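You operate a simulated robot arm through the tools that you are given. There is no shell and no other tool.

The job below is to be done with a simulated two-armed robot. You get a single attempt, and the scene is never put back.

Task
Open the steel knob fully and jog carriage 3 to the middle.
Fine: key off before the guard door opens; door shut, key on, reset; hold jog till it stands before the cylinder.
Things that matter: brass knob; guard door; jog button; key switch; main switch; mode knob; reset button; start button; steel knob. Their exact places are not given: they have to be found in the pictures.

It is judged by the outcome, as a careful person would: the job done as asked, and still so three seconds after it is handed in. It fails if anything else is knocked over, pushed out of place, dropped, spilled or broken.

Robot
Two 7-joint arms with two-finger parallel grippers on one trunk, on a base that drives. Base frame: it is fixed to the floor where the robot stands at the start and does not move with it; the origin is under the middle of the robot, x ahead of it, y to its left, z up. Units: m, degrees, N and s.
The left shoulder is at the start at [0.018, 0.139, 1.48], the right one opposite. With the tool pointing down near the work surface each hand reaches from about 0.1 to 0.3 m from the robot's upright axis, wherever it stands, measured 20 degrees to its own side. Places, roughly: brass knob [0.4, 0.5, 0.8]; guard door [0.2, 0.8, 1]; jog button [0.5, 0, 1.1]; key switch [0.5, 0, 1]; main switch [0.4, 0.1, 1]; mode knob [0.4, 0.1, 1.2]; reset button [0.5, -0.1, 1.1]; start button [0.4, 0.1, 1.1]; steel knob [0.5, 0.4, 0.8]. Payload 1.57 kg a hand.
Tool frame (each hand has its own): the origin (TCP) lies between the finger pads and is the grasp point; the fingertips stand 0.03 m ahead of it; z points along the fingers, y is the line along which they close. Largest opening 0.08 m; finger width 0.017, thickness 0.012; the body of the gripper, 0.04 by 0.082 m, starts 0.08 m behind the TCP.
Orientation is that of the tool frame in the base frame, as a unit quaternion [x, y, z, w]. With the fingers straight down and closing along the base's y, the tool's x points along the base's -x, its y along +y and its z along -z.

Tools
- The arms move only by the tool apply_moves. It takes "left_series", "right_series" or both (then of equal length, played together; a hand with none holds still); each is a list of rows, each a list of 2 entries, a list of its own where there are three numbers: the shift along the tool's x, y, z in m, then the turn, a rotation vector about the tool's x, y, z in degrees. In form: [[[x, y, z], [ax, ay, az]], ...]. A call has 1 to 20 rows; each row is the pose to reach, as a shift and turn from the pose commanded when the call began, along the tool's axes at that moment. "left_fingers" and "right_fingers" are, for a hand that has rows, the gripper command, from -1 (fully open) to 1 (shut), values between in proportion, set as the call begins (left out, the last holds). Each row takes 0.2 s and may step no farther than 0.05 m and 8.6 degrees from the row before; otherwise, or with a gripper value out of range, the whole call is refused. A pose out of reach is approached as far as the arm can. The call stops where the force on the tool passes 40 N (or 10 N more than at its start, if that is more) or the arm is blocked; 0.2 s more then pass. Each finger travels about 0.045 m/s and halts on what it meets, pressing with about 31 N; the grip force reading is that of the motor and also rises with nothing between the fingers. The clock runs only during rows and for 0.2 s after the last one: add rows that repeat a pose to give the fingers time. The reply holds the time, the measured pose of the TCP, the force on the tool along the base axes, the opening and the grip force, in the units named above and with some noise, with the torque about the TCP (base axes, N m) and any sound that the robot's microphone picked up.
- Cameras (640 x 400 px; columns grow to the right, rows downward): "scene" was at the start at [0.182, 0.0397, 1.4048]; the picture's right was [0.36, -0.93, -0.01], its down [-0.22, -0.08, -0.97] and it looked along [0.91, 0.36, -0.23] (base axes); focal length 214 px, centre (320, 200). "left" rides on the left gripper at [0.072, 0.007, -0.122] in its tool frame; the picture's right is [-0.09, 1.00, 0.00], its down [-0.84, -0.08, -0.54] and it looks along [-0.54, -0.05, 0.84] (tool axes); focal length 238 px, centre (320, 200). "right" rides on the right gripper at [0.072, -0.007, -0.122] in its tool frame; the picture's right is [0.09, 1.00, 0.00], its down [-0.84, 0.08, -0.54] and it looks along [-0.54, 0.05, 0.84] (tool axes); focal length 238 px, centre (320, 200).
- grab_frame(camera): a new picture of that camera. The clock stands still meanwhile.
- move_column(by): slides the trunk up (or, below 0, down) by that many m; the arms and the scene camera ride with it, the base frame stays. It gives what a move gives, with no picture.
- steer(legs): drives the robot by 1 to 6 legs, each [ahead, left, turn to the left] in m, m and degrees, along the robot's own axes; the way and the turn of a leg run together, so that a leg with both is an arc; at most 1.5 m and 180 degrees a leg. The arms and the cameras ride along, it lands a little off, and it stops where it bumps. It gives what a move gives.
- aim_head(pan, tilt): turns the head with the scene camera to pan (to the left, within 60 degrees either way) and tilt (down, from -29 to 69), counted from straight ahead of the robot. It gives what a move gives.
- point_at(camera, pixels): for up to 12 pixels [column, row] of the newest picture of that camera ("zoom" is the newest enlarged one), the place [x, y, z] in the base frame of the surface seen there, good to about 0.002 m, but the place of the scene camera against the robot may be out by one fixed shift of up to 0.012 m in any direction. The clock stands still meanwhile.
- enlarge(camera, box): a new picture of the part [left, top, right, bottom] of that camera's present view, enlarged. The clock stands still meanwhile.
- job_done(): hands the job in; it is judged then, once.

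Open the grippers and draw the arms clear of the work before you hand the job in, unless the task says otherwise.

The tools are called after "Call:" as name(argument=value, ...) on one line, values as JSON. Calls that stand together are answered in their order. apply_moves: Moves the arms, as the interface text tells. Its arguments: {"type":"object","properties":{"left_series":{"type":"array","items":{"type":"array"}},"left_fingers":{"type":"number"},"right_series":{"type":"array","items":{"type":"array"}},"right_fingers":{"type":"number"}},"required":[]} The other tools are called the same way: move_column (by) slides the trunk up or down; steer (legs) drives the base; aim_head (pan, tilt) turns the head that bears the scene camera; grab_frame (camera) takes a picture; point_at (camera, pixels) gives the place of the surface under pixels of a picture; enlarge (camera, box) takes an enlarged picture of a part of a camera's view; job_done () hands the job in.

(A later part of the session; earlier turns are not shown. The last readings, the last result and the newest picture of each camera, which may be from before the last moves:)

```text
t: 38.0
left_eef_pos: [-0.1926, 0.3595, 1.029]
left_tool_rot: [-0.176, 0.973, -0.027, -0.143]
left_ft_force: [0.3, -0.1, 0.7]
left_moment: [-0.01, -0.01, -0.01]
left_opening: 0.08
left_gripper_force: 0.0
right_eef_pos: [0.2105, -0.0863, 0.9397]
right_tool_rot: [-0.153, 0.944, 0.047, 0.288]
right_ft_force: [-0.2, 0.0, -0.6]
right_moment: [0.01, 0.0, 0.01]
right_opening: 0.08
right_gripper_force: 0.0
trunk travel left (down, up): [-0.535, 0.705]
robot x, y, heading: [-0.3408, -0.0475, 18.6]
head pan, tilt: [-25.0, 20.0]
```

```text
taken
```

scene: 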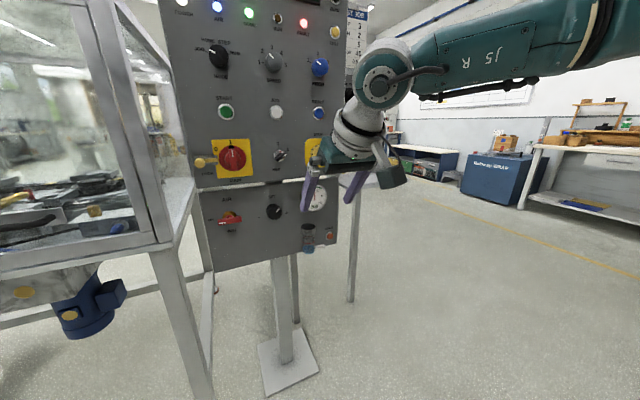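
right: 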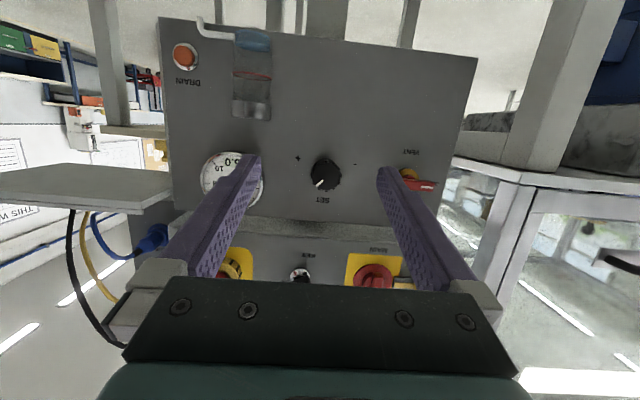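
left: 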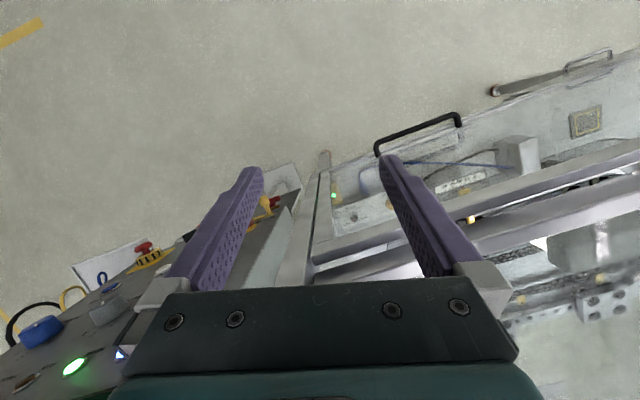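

The natural posture is restored with the hand clear of the panel. I test, in free space, the slanted grip needed for the key: fingers forward, left and down, rolled with the bow (which stands at 1).

Call:
apply_moves(right_series=[[[-0.0063, 0.0075, -0.0048], [-5.8, -1.25, 4.8]], [[-0.0125, 0.015, -0.0097], [-11.6, -2.5, 9.55]], [[-0.0188, 0.0225, -0.0145], [-17.4, -3.74, 14.3]], [[-0.025, 0.03, -0.0193], [-23.1, -4.99, 19.1]], [[-0.0313, 0.0375, -0.0241], [-28.9, -6.24, 23.9]], [[-0.0376, 0.045, -0.029], [-34.7, -7.5, 28.65]], [[-0.0438, 0.0525, -0.0338], [-40.5, -8.73, 33.4]], [[-0.0501, 0.06, -0.0386], [-46.3, -9.98, 38.2]]])

Call:
grab_frame(camera="scene")

Call:
grab_frame(camera="right")

```text
t: 39.8
left_eef_pos: [-0.1931, 0.3594, 1.0287]
left_tool_rot: [-0.176, 0.973, -0.027, -0.144]
left_ft_force: [0.0, -0.6, 0.2]
left_moment: [-0.02, -0.01, 0.01]
left_opening: 0.0802
left_gripper_force: 0.1
right_eef_pos: [0.2083, -0.025, 1.0005]
right_tool_rot: [0.062, 0.82, 0.509, 0.253]
right_ft_force: [0.4, 0.0, 0.4]
right_moment: [0.0, 0.0, 0.01]
right_opening: 0.0801
right_gripper_force: 0.1
trunk travel left (down, up): [-0.535, 0.705]
robot x, y, heading: [-0.3437, -0.0478, 18.4]
head pan, tilt: [-25.0, 20.0]
```

```text
taken
```

scene: 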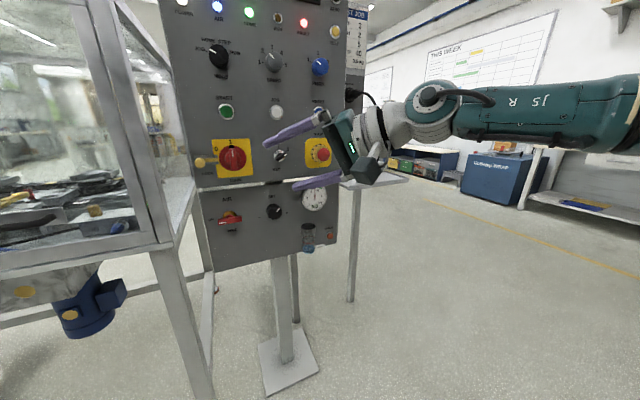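

```text
taken
```

right: 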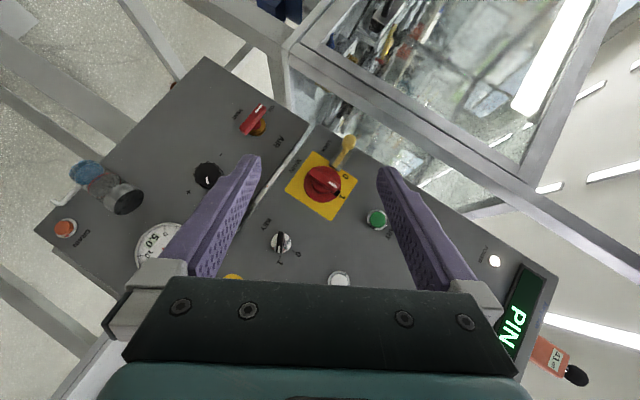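

That pose works freely, and the hand camera sees the key at (283,241). I enlarge and measure it through the hand camera, which is the accurate one.

Call:
enlarge(camera="right", box=[243, 216, 323, 266])

Call:
point_at(camera="zoom", pixels=[[300, 160], [320, 200], [340, 240], [280, 240], [400, 240], [250, 300], [480, 100]])

```text
8.00 times, centred on (283, 241) of right
```

zoom: 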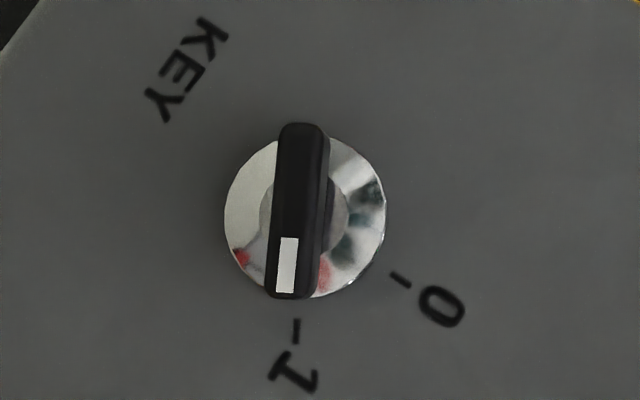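

```text
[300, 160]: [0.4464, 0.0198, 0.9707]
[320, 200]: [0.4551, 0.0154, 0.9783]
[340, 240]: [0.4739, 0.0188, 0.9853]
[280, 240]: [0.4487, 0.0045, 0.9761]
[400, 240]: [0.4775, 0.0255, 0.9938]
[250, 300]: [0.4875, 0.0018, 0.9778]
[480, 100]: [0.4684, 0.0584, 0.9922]
```

The key is clearly at 1, bow about 8 mm thick. I measure more points on the bow's front face.

Call:
point_at(camera="zoom", pixels=[[302, 132], [300, 150], [296, 180], [294, 210], [288, 260], [284, 288], [312, 210], [322, 230], [365, 200], [245, 200], [310, 295], [355, 270]])

```text
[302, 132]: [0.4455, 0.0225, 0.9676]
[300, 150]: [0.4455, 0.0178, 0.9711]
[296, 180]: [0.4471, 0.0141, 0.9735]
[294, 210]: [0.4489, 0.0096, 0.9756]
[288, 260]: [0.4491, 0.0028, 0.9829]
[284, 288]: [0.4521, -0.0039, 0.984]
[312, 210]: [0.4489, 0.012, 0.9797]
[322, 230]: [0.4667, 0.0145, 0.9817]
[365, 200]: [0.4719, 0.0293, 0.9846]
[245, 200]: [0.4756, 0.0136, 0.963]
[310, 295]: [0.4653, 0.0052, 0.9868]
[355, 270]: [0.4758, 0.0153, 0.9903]
```

The key's axis is at about panel coordinates v=-0.131, z=0.976, bow front 34 mm off the panel. I draw the hand back 6 cm, then drive nearer so the arm can reach with a bent elbow.

Call:
apply_moves(right_series=[[[0.0212, 0, -0.0212], [0, 0, 0]], [[0.0423, 0, -0.0424], [0, 0, 0]]])

Call:
steer(legs=[[0.22, -0.03, 0]])

Call:
grab_frame(camera="right")

Call:
grab_frame(camera="scene")

```text
t: 40.4
left_eef_pos: [-0.1923, 0.3585, 1.0304]
left_tool_rot: [-0.176, 0.974, -0.026, -0.143]
left_ft_force: [0.2, 0.0, -0.1]
left_moment: [0.0, 0.02, 0.01]
left_opening: 0.0801
left_gripper_force: 0.1
right_eef_pos: [0.1513, -0.0401, 1.0013]
right_tool_rot: [0.061, 0.821, 0.508, 0.254]
right_ft_force: [0.2, 1.1, 0.0]
right_moment: [-0.04, 0.02, 0.0]
right_opening: 0.0802
right_gripper_force: 0.1
trunk travel left (down, up): [-0.535, 0.705]
robot x, y, heading: [-0.3413, -0.0479, 18.6]
head pan, tilt: [-25.0, 20.0]
```

```text
t: 42.0
left_eef_pos: [0.0221, 0.399, 1.0291]
left_tool_rot: [-0.175, 0.973, -0.027, -0.145]
left_ft_force: [0.2, 0.6, 0.7]
left_moment: [-0.01, 0.02, 0.03]
left_opening: 0.0802
left_gripper_force: 0.0
right_eef_pos: [0.3659, -0.002, 1.0014]
right_tool_rot: [0.061, 0.82, 0.509, 0.254]
right_ft_force: [0.5, -0.6, 0.3]
right_moment: [-0.04, -0.01, 0.03]
right_opening: 0.0799
right_gripper_force: 0.1
trunk travel left (down, up): [-0.535, 0.705]
robot x, y, heading: [-0.1279, -0.0065, 18.6]
head pan, tilt: [-25.0, 20.0]
```

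```text
taken
```

right: 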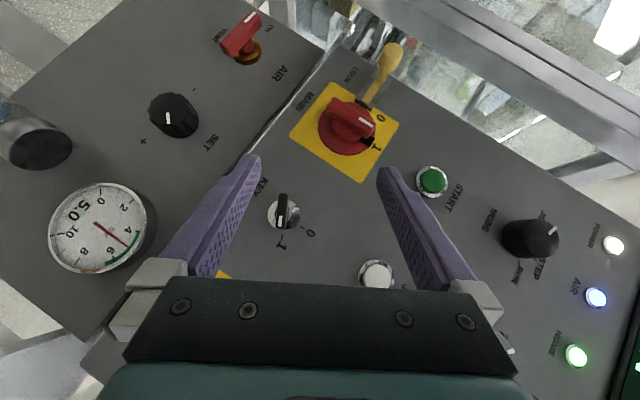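

```text
taken
```

scene: 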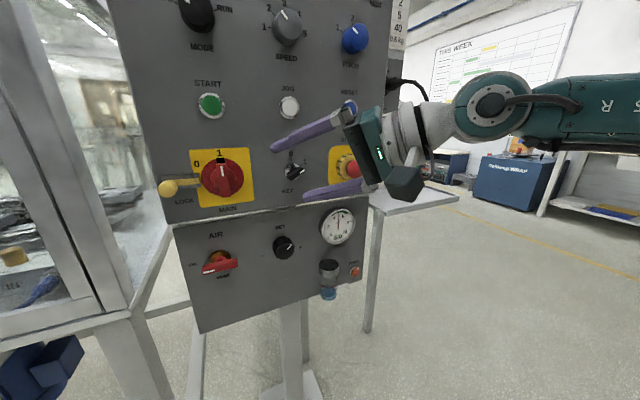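

The hand is nearer now; the red STOP mushroom at scene (350,165) is close to the lower finger's path. I measure STOP and the key again before going in.

Call:
point_at(camera="scene", pixels=[[352, 167], [345, 163], [357, 175], [345, 178], [340, 155], [295, 172], [290, 107]])

Call:
enlarge(camera="right", box=[235, 180, 331, 240])

Call:
enlarge(camera="scene", box=[250, 80, 450, 230])

```text
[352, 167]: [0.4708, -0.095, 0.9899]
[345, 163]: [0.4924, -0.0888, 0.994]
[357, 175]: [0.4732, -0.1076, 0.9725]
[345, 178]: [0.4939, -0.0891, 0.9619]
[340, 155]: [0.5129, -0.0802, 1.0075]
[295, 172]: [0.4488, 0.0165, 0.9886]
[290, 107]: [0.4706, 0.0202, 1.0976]
```

```text
6.67 times, centred on (283, 210) of right
```

zoom: 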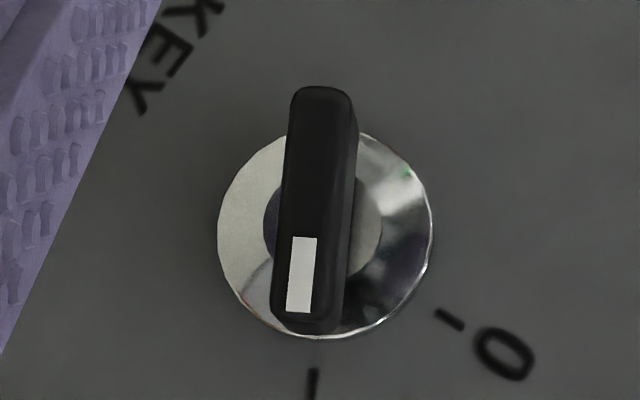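

```text
2.67 times, centred on (350, 155) of scene
```

zoom: 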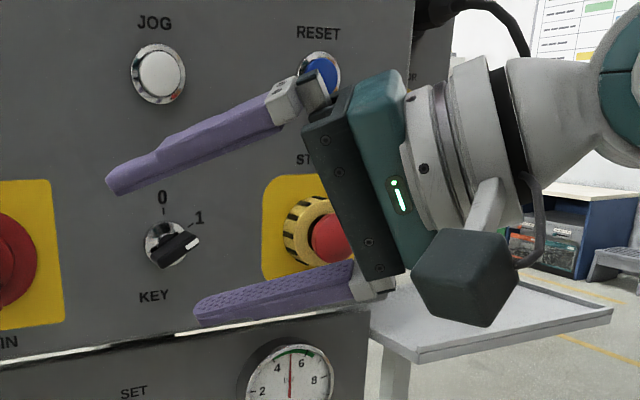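

STOP's front is about 4 cm behind the line my hand will take, so there is clearance. I re-measure the bow from this closer view.

Call:
enlarge(camera="right", box=[235, 180, 331, 240])

Call:
point_at(camera="zoom", pixels=[[320, 100], [315, 150], [310, 200], [306, 250], [300, 310], [295, 200], [335, 200], [353, 200], [400, 230], [235, 230], [480, 100], [330, 225]])

```text
6.67 times, centred on (283, 210) of right
```

zoom: 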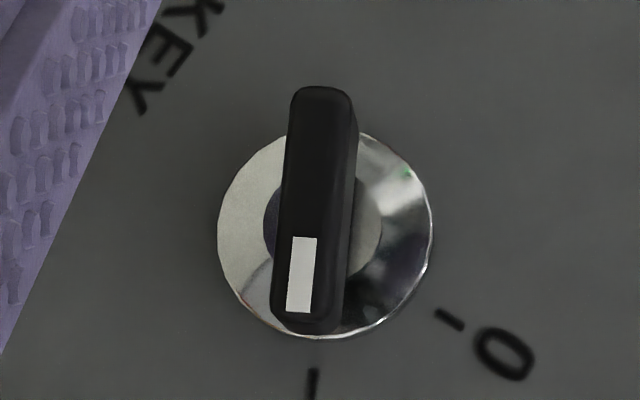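

```text
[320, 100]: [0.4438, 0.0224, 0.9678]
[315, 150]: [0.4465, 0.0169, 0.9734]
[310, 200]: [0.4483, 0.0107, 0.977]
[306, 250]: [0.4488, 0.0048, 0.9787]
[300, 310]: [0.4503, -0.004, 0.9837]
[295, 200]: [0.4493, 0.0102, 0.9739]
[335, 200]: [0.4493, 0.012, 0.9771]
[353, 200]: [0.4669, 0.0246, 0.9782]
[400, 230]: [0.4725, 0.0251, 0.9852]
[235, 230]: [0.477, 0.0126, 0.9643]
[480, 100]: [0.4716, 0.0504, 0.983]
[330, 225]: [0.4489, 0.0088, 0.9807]
```

The bow's centre front is at panel u=0.428, v=-0.132, z=0.976. I move to a line-up point 5 cm behind it along the finger direction and narrow the fingers to about 35 mm.

Call:
apply_moves(right_series=[[[-0.0157, -0.0073, 0.0003], [0, 0, 0]], [[-0.0315, -0.0146, 0.0006], [0, 0, 0]], [[-0.0472, -0.0219, 0.0008], [0, 0, 0]], [[-0.0629, -0.0292, 0.0011], [0, 0, 0]], [[-0.0629, -0.0292, 0.0011], [0, 0, 0]]], right_fingers=0.12)

Call:
grab_frame(camera="right")

Call:
enlarge(camera="scene", box=[250, 80, 450, 230])

```text
t: 43.2
left_eef_pos: [0.0227, 0.3993, 1.0289]
left_tool_rot: [-0.176, 0.974, -0.025, -0.144]
left_ft_force: [0.1, -0.2, 0.1]
left_moment: [0.02, 0.0, 0.03]
left_opening: 0.0799
left_gripper_force: 0.0
right_eef_pos: [0.4241, -0.0351, 0.9977]
right_tool_rot: [0.061, 0.82, 0.51, 0.253]
right_ft_force: [0.0, 0.3, -0.1]
right_moment: [-0.01, -0.04, 0.01]
right_opening: 0.0351
right_gripper_force: 0.2
trunk travel left (down, up): [-0.535, 0.705]
robot x, y, heading: [-0.129, -0.0067, 18.7]
head pan, tilt: [-25.0, 20.0]
```

```text
taken
```

right: 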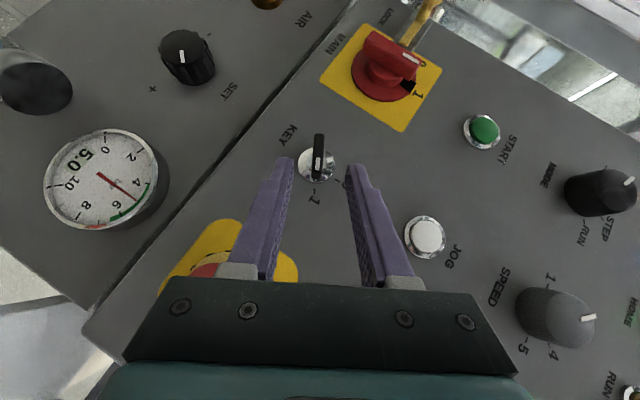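

```text
2.67 times, centred on (350, 155) of scene
```

zoom: 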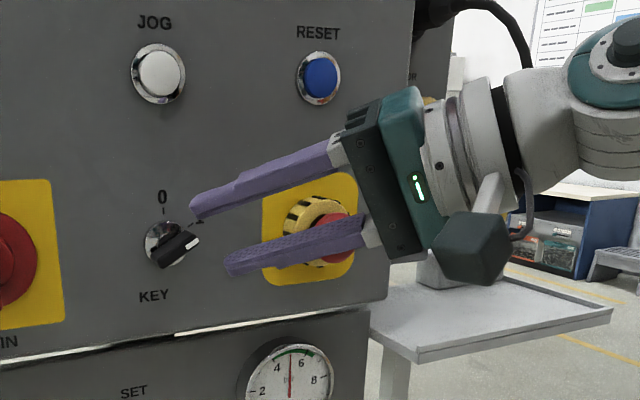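

The bow at (319,158) lies squarely between the fingertips. I go straight in 5 cm along the fingers.

Call:
apply_moves(right_series=[[[0, 0, 0.0125], [0, 0, 0]], [[0, 0, 0.025], [0, 0, 0]], [[0, 0, 0.0375], [0, 0, 0]], [[0, 0, 0.05], [0, 0, 0]]])

Call:
grab_frame(camera="right")

Call:
enlarge(camera="scene", box=[250, 80, 450, 230])

```text
t: 44.2
left_eef_pos: [0.0225, 0.398, 1.0301]
left_tool_rot: [-0.175, 0.974, -0.026, -0.144]
left_ft_force: [0.9, 0.9, -0.2]
left_moment: [-0.02, -0.04, -0.05]
left_opening: 0.0798
left_gripper_force: 0.0
right_eef_pos: [0.4492, 0.0042, 0.9817]
right_tool_rot: [0.062, 0.82, 0.508, 0.254]
right_ft_force: [0.1, -0.4, -0.1]
right_moment: [-0.01, 0.01, 0.02]
right_opening: 0.0352
right_gripper_force: 0.1
trunk travel left (down, up): [-0.535, 0.705]
robot x, y, heading: [-0.1248, -0.006, 18.6]
head pan, tilt: [-25.0, 20.0]
```

```text
taken
```

right: 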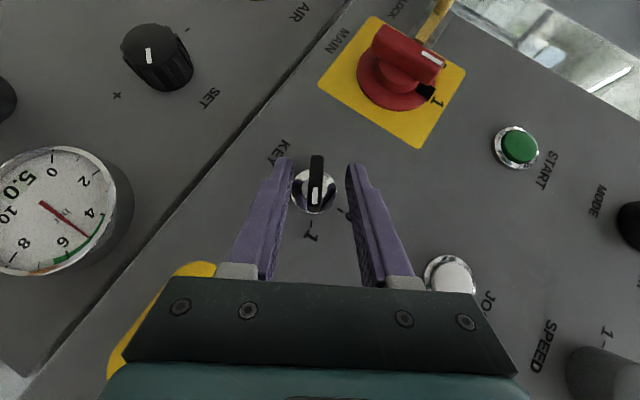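

```text
2.67 times, centred on (350, 155) of scene
```

zoom: 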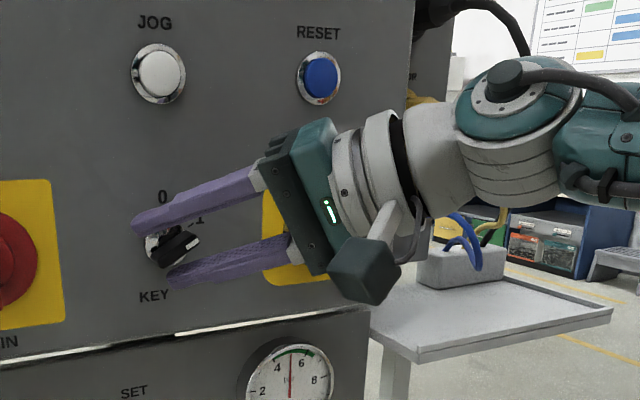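

The bow at (316,182) is between the fingertips. I shift 2 mm to centre and close on it.

Call:
apply_moves(right_series=[[[0, -0.002, 0.001], [0, 0, 0]], [[0, -0.002, 0.001], [0, 0, 0]], [[0, -0.002, 0.001], [0, 0, 0]], [[0, -0.002, 0.001], [0, 0, 0]]], right_fingers=1)

Call:
grab_frame(camera="right")

```text
t: 45.2
left_eef_pos: [0.0228, 0.399, 1.0297]
left_tool_rot: [-0.175, 0.973, -0.026, -0.145]
left_ft_force: [1.0, 0.1, 0.3]
left_moment: [0.0, -0.01, 0.0]
left_opening: 0.08
left_gripper_force: 0.0
right_eef_pos: [0.4509, 0.0021, 0.978]
right_tool_rot: [0.062, 0.821, 0.508, 0.254]
right_ft_force: [0.5, -2.3, -0.4]
right_moment: [-0.05, -0.09, -0.16]
right_opening: 0.0214
right_gripper_force: 34.3
trunk travel left (down, up): [-0.535, 0.705]
robot x, y, heading: [-0.1288, -0.005, 18.3]
head pan, tilt: [-25.0, 20.0]
```

```text
taken
```

right: 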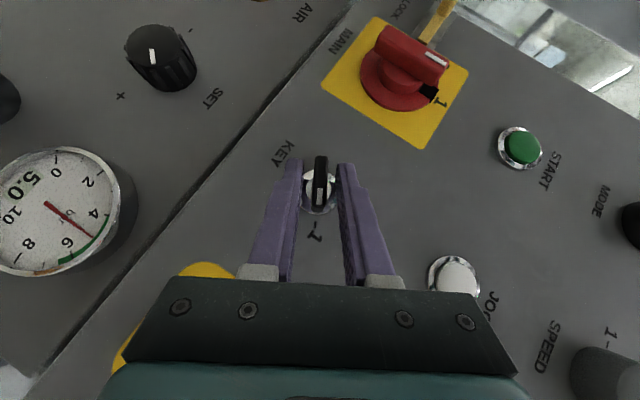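

The fingers stopped at 21 mm: the tips are so deep that they grip the lock's barrel, not just the bow. I open, back off 12 mm along the fingers and close again on the bow alone.

Call:
apply_moves(right_series=[[[0, 0, 0], [0, 0, 0]], [[0, 0, 0], [0, 0, 0]], [[0, 0, -0.006], [0, 0, 0]], [[0, 0, -0.0125], [0, 0, 0]]], right_fingers=0.2)

Call:
apply_moves(right_series=[[[0, 0, 0], [0, 0, 0]], [[0, 0, 0], [0, 0, 0]], [[0, 0, 0], [0, 0, 0]], [[0, 0, 0], [0, 0, 0]]], right_fingers=1)

Call:
enlarge(camera="right", box=[250, 130, 390, 230])

```text
t: 46.2
left_eef_pos: [0.022, 0.4003, 1.0295]
left_tool_rot: [-0.176, 0.974, -0.026, -0.143]
left_ft_force: [-0.3, 0.2, 0.2]
left_moment: [0.02, 0.03, -0.01]
left_opening: 0.08
left_gripper_force: 0.0
right_eef_pos: [0.4435, -0.0055, 0.9812]
right_tool_rot: [0.061, 0.82, 0.509, 0.253]
right_ft_force: [-0.7, 0.0, 0.2]
right_moment: [0.02, 0.01, -0.02]
right_opening: 0.0317
right_gripper_force: 0.0
trunk travel left (down, up): [-0.535, 0.705]
robot x, y, heading: [-0.1285, -0.0034, 18.5]
head pan, tilt: [-25.0, 20.0]
```

```text
t: 47.2
left_eef_pos: [0.0221, 0.3983, 1.0289]
left_tool_rot: [-0.175, 0.974, -0.026, -0.144]
left_ft_force: [0.9, 0.4, 0.2]
left_moment: [-0.03, 0.0, -0.03]
left_opening: 0.0801
left_gripper_force: 0.1
right_eef_pos: [0.4444, -0.0058, 0.9825]
right_tool_rot: [0.063, 0.82, 0.508, 0.254]
right_ft_force: [-1.6, 0.9, 2.7]
right_moment: [-0.1, 0.28, 0.03]
right_opening: 0.0092
right_gripper_force: 27.2
trunk travel left (down, up): [-0.535, 0.705]
robot x, y, heading: [-0.1269, -0.0084, 18.1]
head pan, tilt: [-25.0, 20.0]
```

```text
4.00 times, centred on (320, 180) of right
```

zoom: 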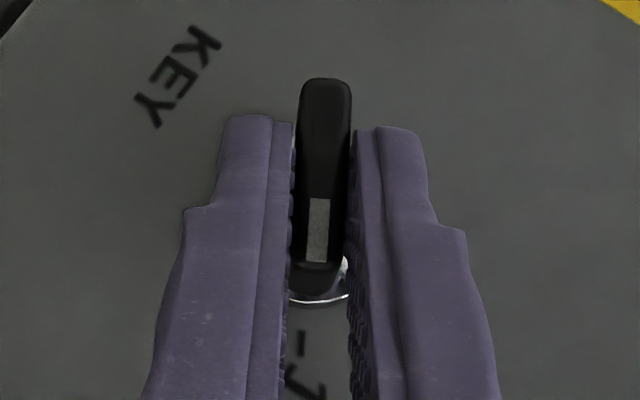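

The fingers now hold the bow (9 mm). I turn the key counter-clockwise about its own axis by about 62°, from 1 to 0.

Call:
apply_moves(right_series=[[[0, 0.0021, 0], [5.3, 0, -5.3]], [[0.0001, 0.0041, 0.0001], [10.6, 0, -10.6]], [[0.0004, 0.0061, 0.0004], [15.9, 0, -15.9]], [[0.0009, 0.008, 0.0009], [21.2, 0, -21.2]], [[0.0016, 0.0098, 0.0016], [26.5, 0, -26.5]], [[0.0025, 0.0115, 0.0025], [31.8, 0, -31.8]], [[0.0035, 0.013, 0.0035], [37.1, 0, -37.1]], [[0.0046, 0.0143, 0.0046], [42.4, 0, -42.4]], [[0.005, 0.0147, 0.005], [44.0, 0, -44.0]]])

Call:
grab_frame(camera="right")

Call:
enlarge(camera="scene", box=[220, 0, 420, 230])

```text
t: 49.2
left_eef_pos: [0.0219, 0.4, 1.0291]
left_tool_rot: [-0.175, 0.974, -0.025, -0.143]
left_ft_force: [0.7, -0.3, -0.1]
left_moment: [-0.04, 0.01, 0.0]
left_opening: 0.08
left_gripper_force: 0.2
right_eef_pos: [0.4387, 0.0075, 0.9922]
right_tool_rot: [-0.154, 0.911, 0.043, 0.379]
right_ft_force: [6.8, 5.8, -15.6]
right_moment: [0.68, 0.52, 0.09]
right_opening: 0.0094
right_gripper_force: 27.7
trunk travel left (down, up): [-0.535, 0.705]
robot x, y, heading: [-0.1281, -0.0078, 18.2]
head pan, tilt: [-25.0, 20.0]
```

```text
taken
```

right: 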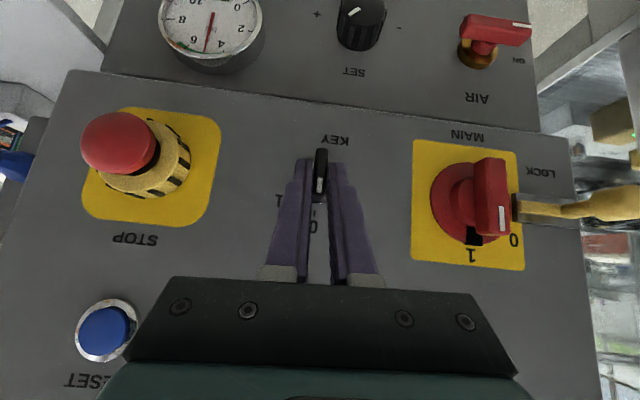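

```text
1.74 times, centred on (320, 115) of scene
```

zoom: 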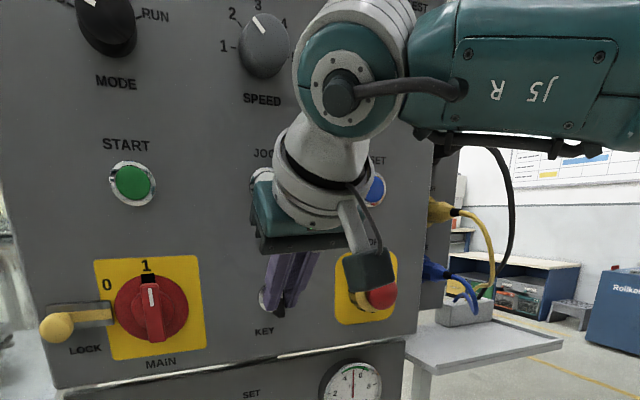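

The key has turned: its mark now points to 0. I open the fingers and withdraw along the finger direction, then check it.

Call:
apply_moves(right_series=[[[0, 0, 0], [0, 0, 0]], [[0, 0, 0], [0, 0, 0]], [[0, 0, -0.02], [0, 0, 0]], [[0, 0, -0.04], [0, 0, 0]], [[0, 0, -0.06], [0, 0, 0]]], right_fingers=0.2)

Call:
grab_frame(camera="right")

Call:
enlarge(camera="right", box=[260, 100, 380, 200])

```text
t: 50.5
left_eef_pos: [0.0228, 0.3989, 1.0284]
left_tool_rot: [-0.175, 0.974, -0.025, -0.143]
left_ft_force: [-0.8, 0.7, -0.1]
left_moment: [0.0, 0.01, 0.0]
left_opening: 0.0799
left_gripper_force: 0.1
right_eef_pos: [0.3995, -0.0064, 1.0345]
right_tool_rot: [-0.155, 0.911, 0.043, 0.38]
right_ft_force: [-0.1, 0.2, 0.6]
right_moment: [0.0, 0.0, -0.01]
right_opening: 0.0318
right_gripper_force: 0.0
trunk travel left (down, up): [-0.535, 0.705]
robot x, y, heading: [-0.1275, -0.0095, 18.4]
head pan, tilt: [-25.0, 20.0]
```

```text
taken
```

right: 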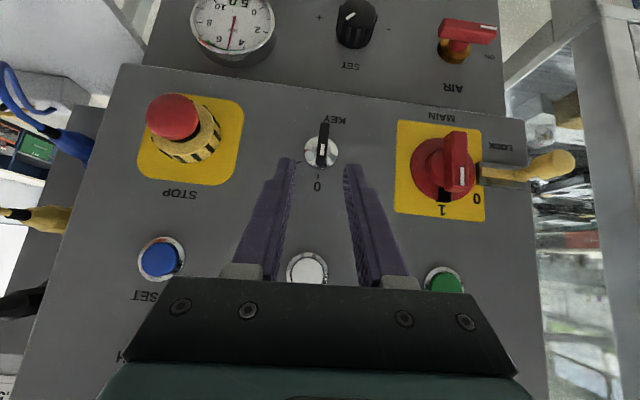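

```text
4.00 times, centred on (320, 150) of right
```

zoom: 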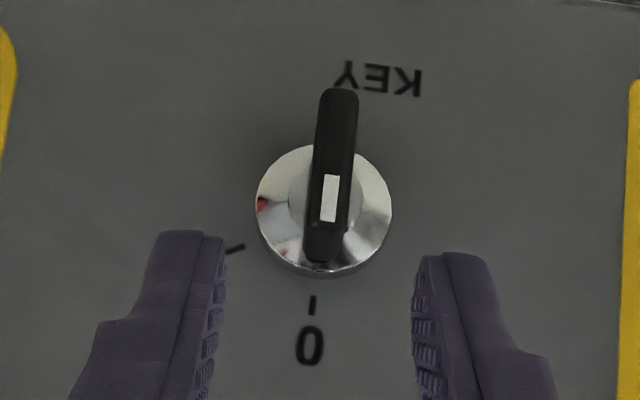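

The key stands at 0. I withdraw the right hand farther and check the display and lamps, then turn to the machine.

Call:
apply_moves(right_series=[[[0, 0, -0.04], [0, 0, 0]], [[0, 0, -0.08], [0, 0, 0]]])

Call:
aim_head(pan=5, tilt=-10)

Call:
grab_frame(camera="scene")

Call:
aim_head(pan=50, tilt=20)

Call:
grab_frame(camera="scene")

```text
t: 51.2
left_eef_pos: [0.0229, 0.3997, 1.0288]
left_tool_rot: [-0.175, 0.974, -0.026, -0.144]
left_ft_force: [0.1, 0.9, 0.3]
left_moment: [0.03, 0.02, -0.01]
left_opening: 0.0801
left_gripper_force: 0.1
right_eef_pos: [0.3446, -0.0333, 1.0575]
right_tool_rot: [-0.158, 0.926, 0.013, 0.343]
right_ft_force: [0.3, 0.5, -0.9]
right_moment: [0.02, 0.03, 0.01]
right_opening: 0.0319
right_gripper_force: 0.1
trunk travel left (down, up): [-0.535, 0.705]
robot x, y, heading: [-0.1301, -0.0074, 18.6]
head pan, tilt: [-25.0, 20.0]
stopped in row 2 (right hand): the arm was blocked; the commanded pose is now the measured one
```

```text
t: 52.2
left_eef_pos: [0.0225, 0.3999, 1.0291]
left_tool_rot: [-0.175, 0.974, -0.026, -0.144]
left_ft_force: [0.2, -0.8, -0.3]
left_moment: [0.05, -0.01, 0.01]
left_opening: 0.0801
left_gripper_force: 0.0
right_eef_pos: [0.345, -0.032, 1.0567]
right_tool_rot: [-0.159, 0.926, 0.014, 0.343]
right_ft_force: [0.0, -0.1, 0.4]
right_moment: [-0.01, 0.0, -0.04]
right_opening: 0.0317
right_gripper_force: 0.1
trunk travel left (down, up): [-0.535, 0.705]
robot x, y, heading: [-0.1292, -0.0065, 18.2]
head pan, tilt: [5.0, -10.0]
```

```text
taken
```

scene: 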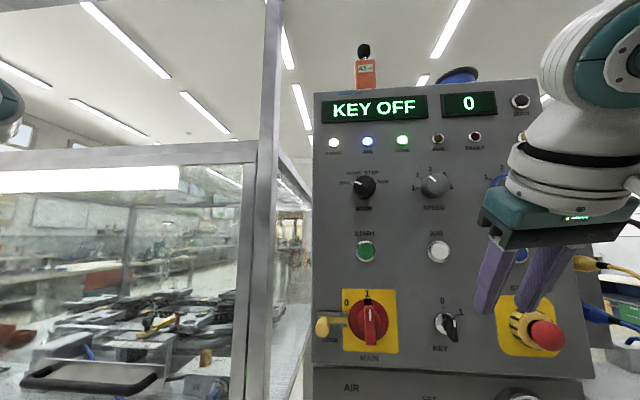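

```text
t: 53.3
left_eef_pos: [0.0224, 0.3992, 1.0294]
left_tool_rot: [-0.174, 0.974, -0.025, -0.144]
left_ft_force: [0.5, -0.4, 0.7]
left_moment: [-0.01, 0.04, -0.02]
left_opening: 0.08
left_gripper_force: 0.0
right_eef_pos: [0.343, -0.0328, 1.058]
right_tool_rot: [-0.157, 0.926, 0.014, 0.343]
right_ft_force: [0.0, -0.7, 0.1]
right_moment: [-0.02, 0.01, 0.02]
right_opening: 0.0321
right_gripper_force: 0.1
trunk travel left (down, up): [-0.535, 0.705]
robot x, y, heading: [-0.1266, -0.0078, 18.4]
head pan, tilt: [50.0, 20.0]
```

```text
taken
```

scene: 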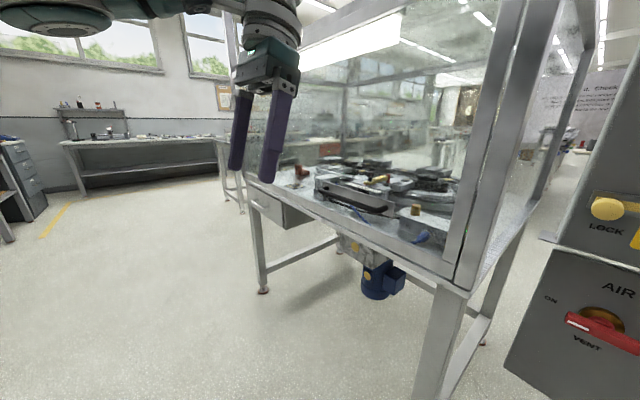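

The display reads "KEY OFF" and FAULT is out. Now I back away and shift left to face the guard door and study how it opens.

Call:
steer(legs=[[-0.4, 0, 0], [0, 0.6, 0]])

Call:
aim_head(pan=0, tilt=15)

Call:
grab_frame(camera="scene")

```text
t: 58.9
left_eef_pos: [-0.5558, 0.8465, 1.0299]
left_tool_rot: [-0.176, 0.974, -0.026, -0.143]
left_ft_force: [-1.1, 0.0, 0.5]
left_moment: [0.0, -0.04, 0.0]
left_opening: 0.0799
left_gripper_force: 0.1
right_eef_pos: [-0.2327, 0.4145, 1.0577]
right_tool_rot: [-0.157, 0.926, 0.014, 0.343]
right_ft_force: [-0.1, -0.5, -0.2]
right_moment: [0.0, 0.03, 0.03]
right_opening: 0.0322
right_gripper_force: 0.1
trunk travel left (down, up): [-0.535, 0.705]
robot x, y, heading: [-0.7074, 0.4396, 18.5]
head pan, tilt: [50.0, 20.0]
```

```text
t: 60.1
left_eef_pos: [-0.5567, 0.8441, 1.0286]
left_tool_rot: [-0.175, 0.974, -0.026, -0.144]
left_ft_force: [0.4, -0.4, 0.0]
left_moment: [-0.01, -0.06, -0.01]
left_opening: 0.08
left_gripper_force: 0.1
right_eef_pos: [-0.2342, 0.4149, 1.057]
right_tool_rot: [-0.158, 0.925, 0.015, 0.344]
right_ft_force: [0.4, 1.0, -0.6]
right_moment: [-0.01, 0.01, 0.01]
right_opening: 0.0319
right_gripper_force: 0.0
trunk travel left (down, up): [-0.535, 0.705]
robot x, y, heading: [-0.7058, 0.4383, 18.7]
head pan, tilt: [0.0, 15.0]
```

```text
taken
```

scene: 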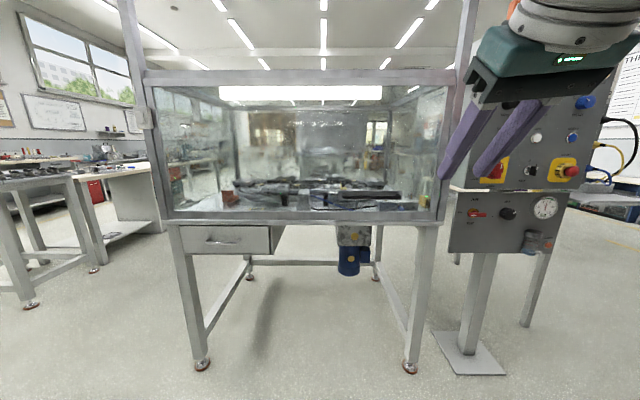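

The door is seen frontally; its handle is at about (370,195), and a bracket at the left post (143,118). I enlarge to see hinges and the handle.

Call:
enlarge(camera="scene", box=[110, 50, 310, 230])

Call:
enlarge(camera="scene", box=[280, 50, 480, 230])

Call:
point_at(camera="scene", pixels=[[345, 195], [370, 195], [398, 195], [150, 75], [455, 75], [160, 215], [442, 215], [143, 118], [300, 78], [300, 215], [300, 95], [225, 240]])

```text
2.22 times, centred on (210, 140) of scene
```

zoom: 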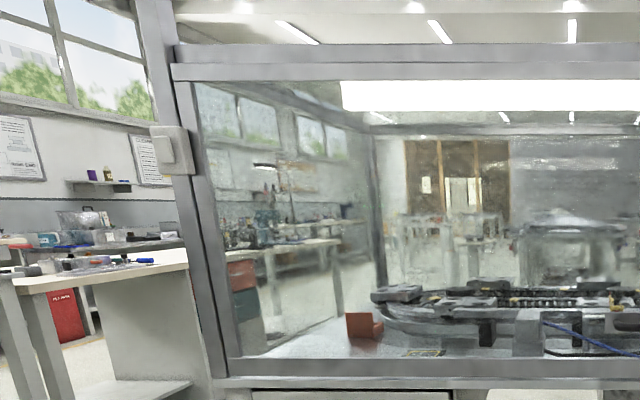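

```text
2.22 times, centred on (380, 140) of scene
```

zoom: 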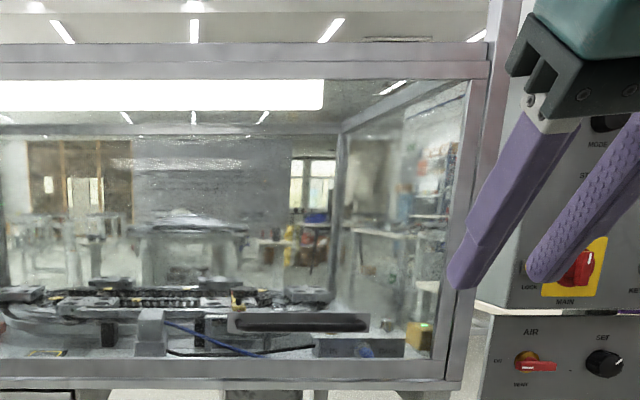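

```text
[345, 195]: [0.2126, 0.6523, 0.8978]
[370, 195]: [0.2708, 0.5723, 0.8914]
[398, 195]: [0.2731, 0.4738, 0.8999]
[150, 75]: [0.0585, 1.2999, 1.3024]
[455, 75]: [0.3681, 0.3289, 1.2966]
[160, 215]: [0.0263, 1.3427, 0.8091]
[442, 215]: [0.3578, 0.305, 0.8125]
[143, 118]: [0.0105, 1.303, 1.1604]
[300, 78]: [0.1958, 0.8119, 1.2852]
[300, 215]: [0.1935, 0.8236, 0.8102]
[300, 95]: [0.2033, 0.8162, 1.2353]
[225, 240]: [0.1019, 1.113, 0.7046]
```

I enlarge the post box at the left and the seams at right and top to find the hinge side.

Call:
enlarge(camera="scene", box=[120, 95, 180, 140])

Call:
enlarge(camera="scene", box=[330, 170, 460, 240])

Call:
enlarge(camera="scene", box=[400, 55, 480, 110])

Call:
enlarge(camera="scene", box=[120, 170, 200, 240])

```text
8.89 times, centred on (150, 118) of scene
```

zoom: 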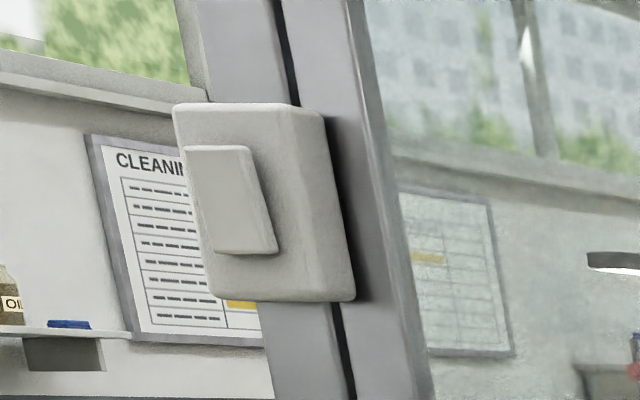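

```text
4.92 times, centred on (395, 205) of scene
```

zoom: 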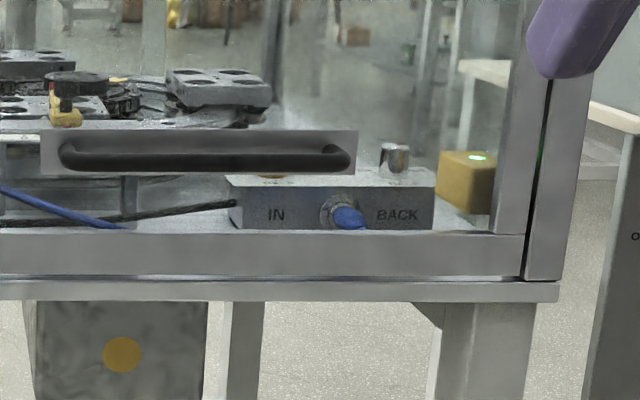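

```text
7.27 times, centred on (440, 82) of scene
```

zoom: 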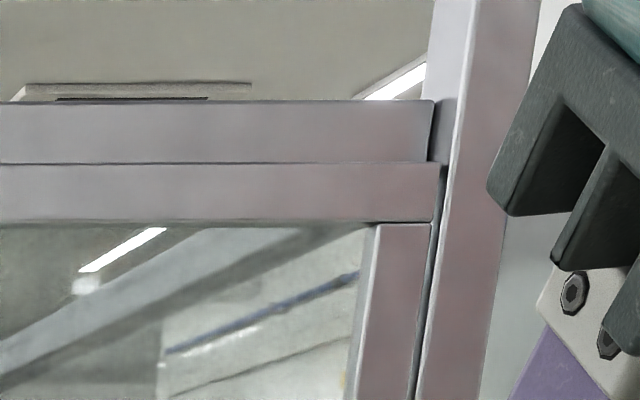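

```text
5.71 times, centred on (160, 205) of scene
```

zoom: 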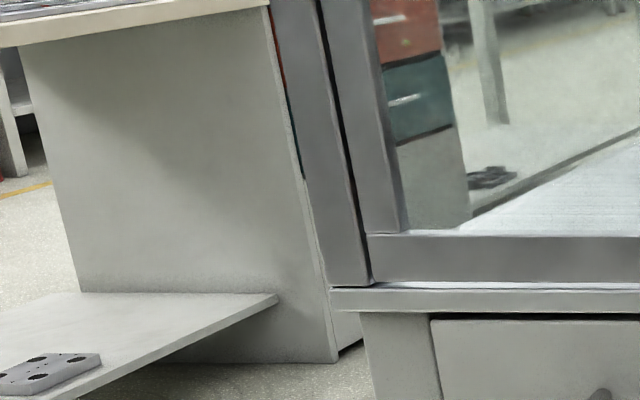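

Seen through the pane: a valve block marked IN … BACK with a steel knob at the BACK end. To find the hinge I raise the trunk and look at the guard's top from above.

Call:
move_column(by=0.45)

Call:
aim_head(pan=0, tilt=25)

Call:
grab_frame(camera="scene")

```text
refused: 0.45 is not a number from -0.4 to 0.4
```

```text
t: 60.8
left_eef_pos: [-0.5563, 0.8452, 1.0295]
left_tool_rot: [-0.175, 0.974, -0.025, -0.144]
left_ft_force: [-1.1, 0.3, 0.9]
left_moment: [0.01, 0.04, -0.03]
left_opening: 0.0797
left_gripper_force: 0.0
right_eef_pos: [-0.2348, 0.4154, 1.0579]
right_tool_rot: [-0.158, 0.926, 0.014, 0.343]
right_ft_force: [0.6, 0.6, -0.6]
right_moment: [-0.04, 0.03, -0.02]
right_opening: 0.032
right_gripper_force: 0.0
trunk travel left (down, up): [-0.535, 0.705]
robot x, y, heading: [-0.7082, 0.4398, 18.3]
head pan, tilt: [0.0, 25.0]
```

```text
taken
```

scene: 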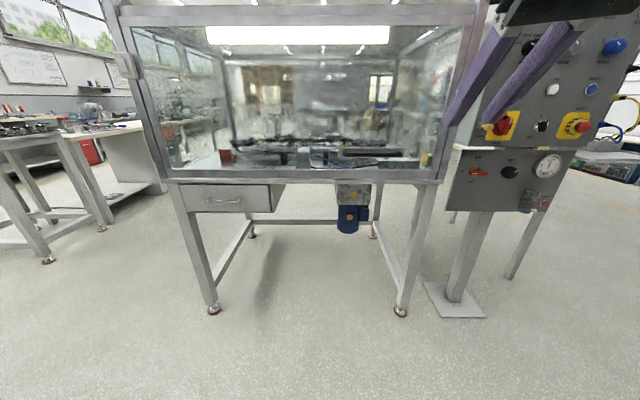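

The trunk takes at most 0.4 m a step; I raise it by 0.4 and look down on the guard's top.

Call:
move_column(by=0.4)

Call:
grab_frame(camera="scene")

Call:
enlarge(camera="scene", box=[80, 60, 320, 260])

Call:
enlarge(camera="scene", box=[280, 60, 520, 260])

```text
t: 64.6
left_eef_pos: [-0.5566, 0.8439, 1.4297]
left_tool_rot: [-0.176, 0.974, -0.027, -0.143]
left_ft_force: [-0.6, -0.5, -0.2]
left_moment: [0.02, 0.0, 0.03]
left_opening: 0.0802
left_gripper_force: 0.1
right_eef_pos: [-0.2332, 0.4154, 1.4568]
right_tool_rot: [-0.158, 0.926, 0.014, 0.343]
right_ft_force: [0.8, -0.3, 0.2]
right_moment: [-0.01, -0.01, 0.04]
right_opening: 0.032
right_gripper_force: 0.1
trunk travel left (down, up): [-0.935, 0.305]
robot x, y, heading: [-0.7066, 0.441, 18.6]
head pan, tilt: [0.0, 25.0]
```

```text
taken
```

scene: 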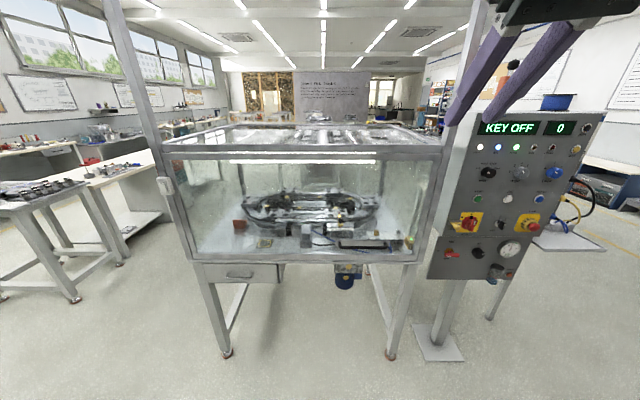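

```text
2.00 times, centred on (200, 160) of scene
```

zoom: 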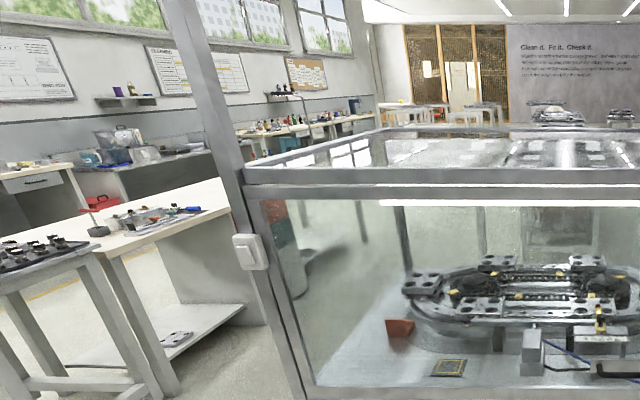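

```text
2.00 times, centred on (400, 160) of scene
```

zoom: 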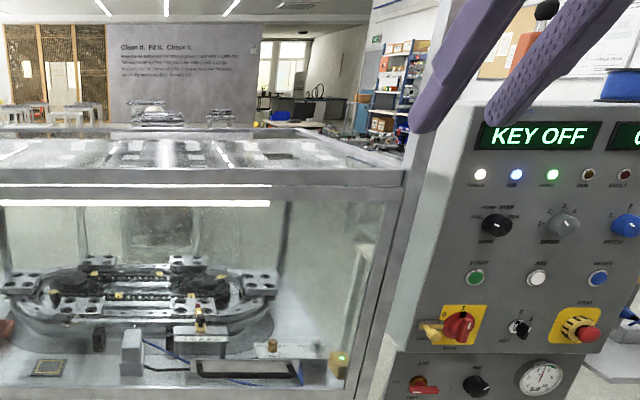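

The two posts run up well beyond the guard's roof: the door is a vertical slider, lifted by the low handle. I enlarge the inside to see the carriages, the cylinder and the valve block.

Call:
enlarge(camera="scene", box=[225, 175, 325, 255])

Call:
enlarge(camera="scene", box=[315, 175, 425, 255])

Call:
aim_head(pan=0, tilt=-10)

Call:
grab_frame(camera="scene")

```text
5.00 times, centred on (275, 215) of scene
```

zoom: 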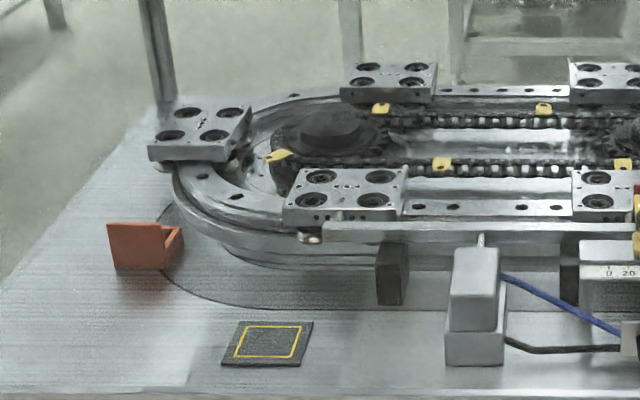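

```text
5.00 times, centred on (370, 215) of scene
```

zoom: 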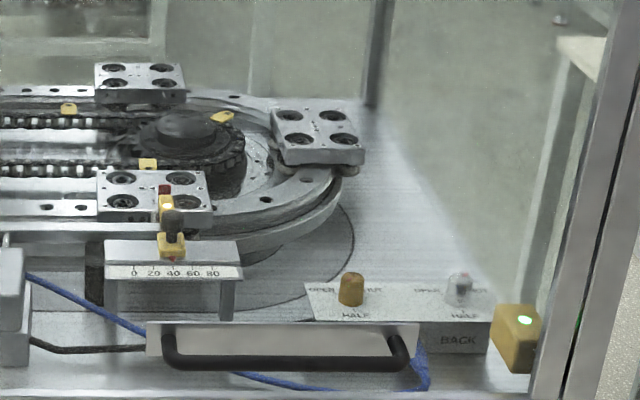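

```text
t: 65.6
left_eef_pos: [-0.5561, 0.8462, 1.4297]
left_tool_rot: [-0.176, 0.973, -0.026, -0.144]
left_ft_force: [-0.4, -0.3, -0.4]
left_moment: [-0.02, 0.0, 0.0]
left_opening: 0.0799
left_gripper_force: 0.0
right_eef_pos: [-0.234, 0.4151, 1.4559]
right_tool_rot: [-0.158, 0.926, 0.013, 0.344]
right_ft_force: [0.2, 0.2, -0.5]
right_moment: [-0.01, 0.01, 0.0]
right_opening: 0.032
right_gripper_force: 0.1
trunk travel left (down, up): [-0.935, 0.305]
robot x, y, heading: [-0.7041, 0.4363, 18.6]
head pan, tilt: [0.0, -10.0]
```

```text
taken
```

scene: 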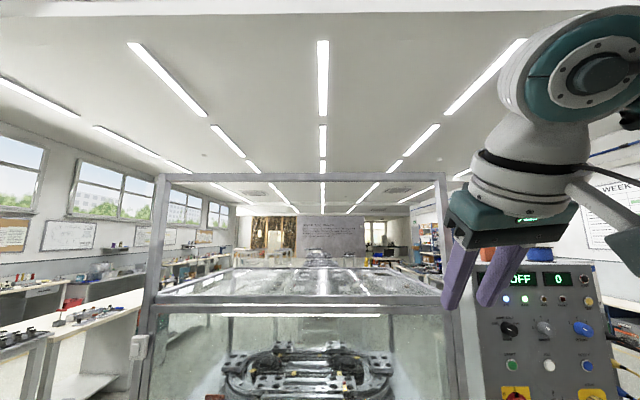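

The frame confirms a vertical sliding door. Inside, the valve block has OPEN–HALF–SHUT scales at both knobs, and there are six carriages. I enlarge further to read carriage marks and the steel knob's scale.

Call:
aim_head(pan=0, tilt=25)

Call:
enlarge(camera="scene", box=[243, 190, 303, 230])

Call:
enlarge(camera="scene", box=[290, 180, 350, 220])

Call:
enlarge(camera="scene", box=[340, 185, 400, 225])

Call:
enlarge(camera="scene", box=[365, 220, 425, 260])

```text
t: 66.6
left_eef_pos: [-0.5555, 0.8456, 1.4293]
left_tool_rot: [-0.176, 0.974, -0.026, -0.143]
left_ft_force: [0.1, -0.1, -0.3]
left_moment: [0.02, 0.02, -0.03]
left_opening: 0.0804
left_gripper_force: 0.0
right_eef_pos: [-0.2336, 0.414, 1.4569]
right_tool_rot: [-0.158, 0.926, 0.014, 0.343]
right_ft_force: [0.7, 1.0, -0.5]
right_moment: [0.02, 0.0, -0.01]
right_opening: 0.0321
right_gripper_force: 0.1
trunk travel left (down, up): [-0.935, 0.305]
robot x, y, heading: [-0.7077, 0.4389, 18.5]
head pan, tilt: [0.0, 25.0]
```

```text
10.00 times, centred on (273, 210) of scene
```

zoom: 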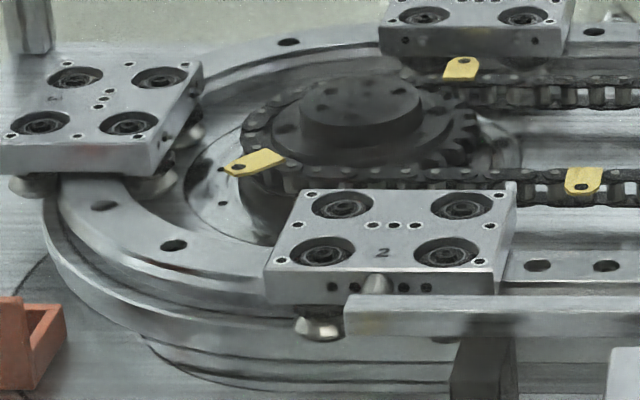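

```text
10.00 times, centred on (320, 200) of scene
```

zoom: 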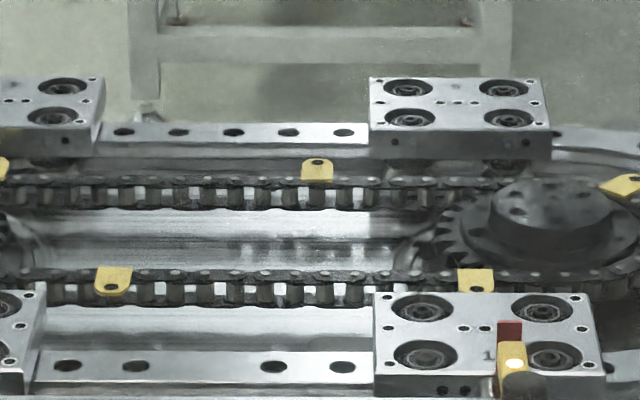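

```text
10.00 times, centred on (370, 205) of scene
```

zoom: 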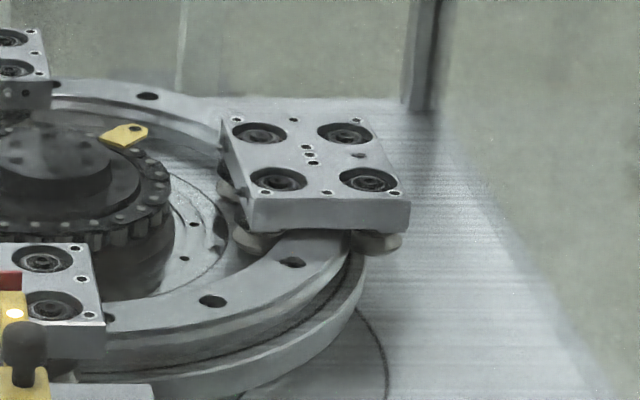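

```text
10.00 times, centred on (395, 240) of scene
```

zoom: 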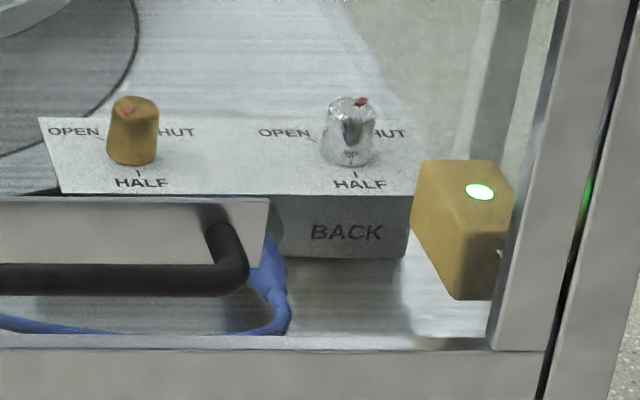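

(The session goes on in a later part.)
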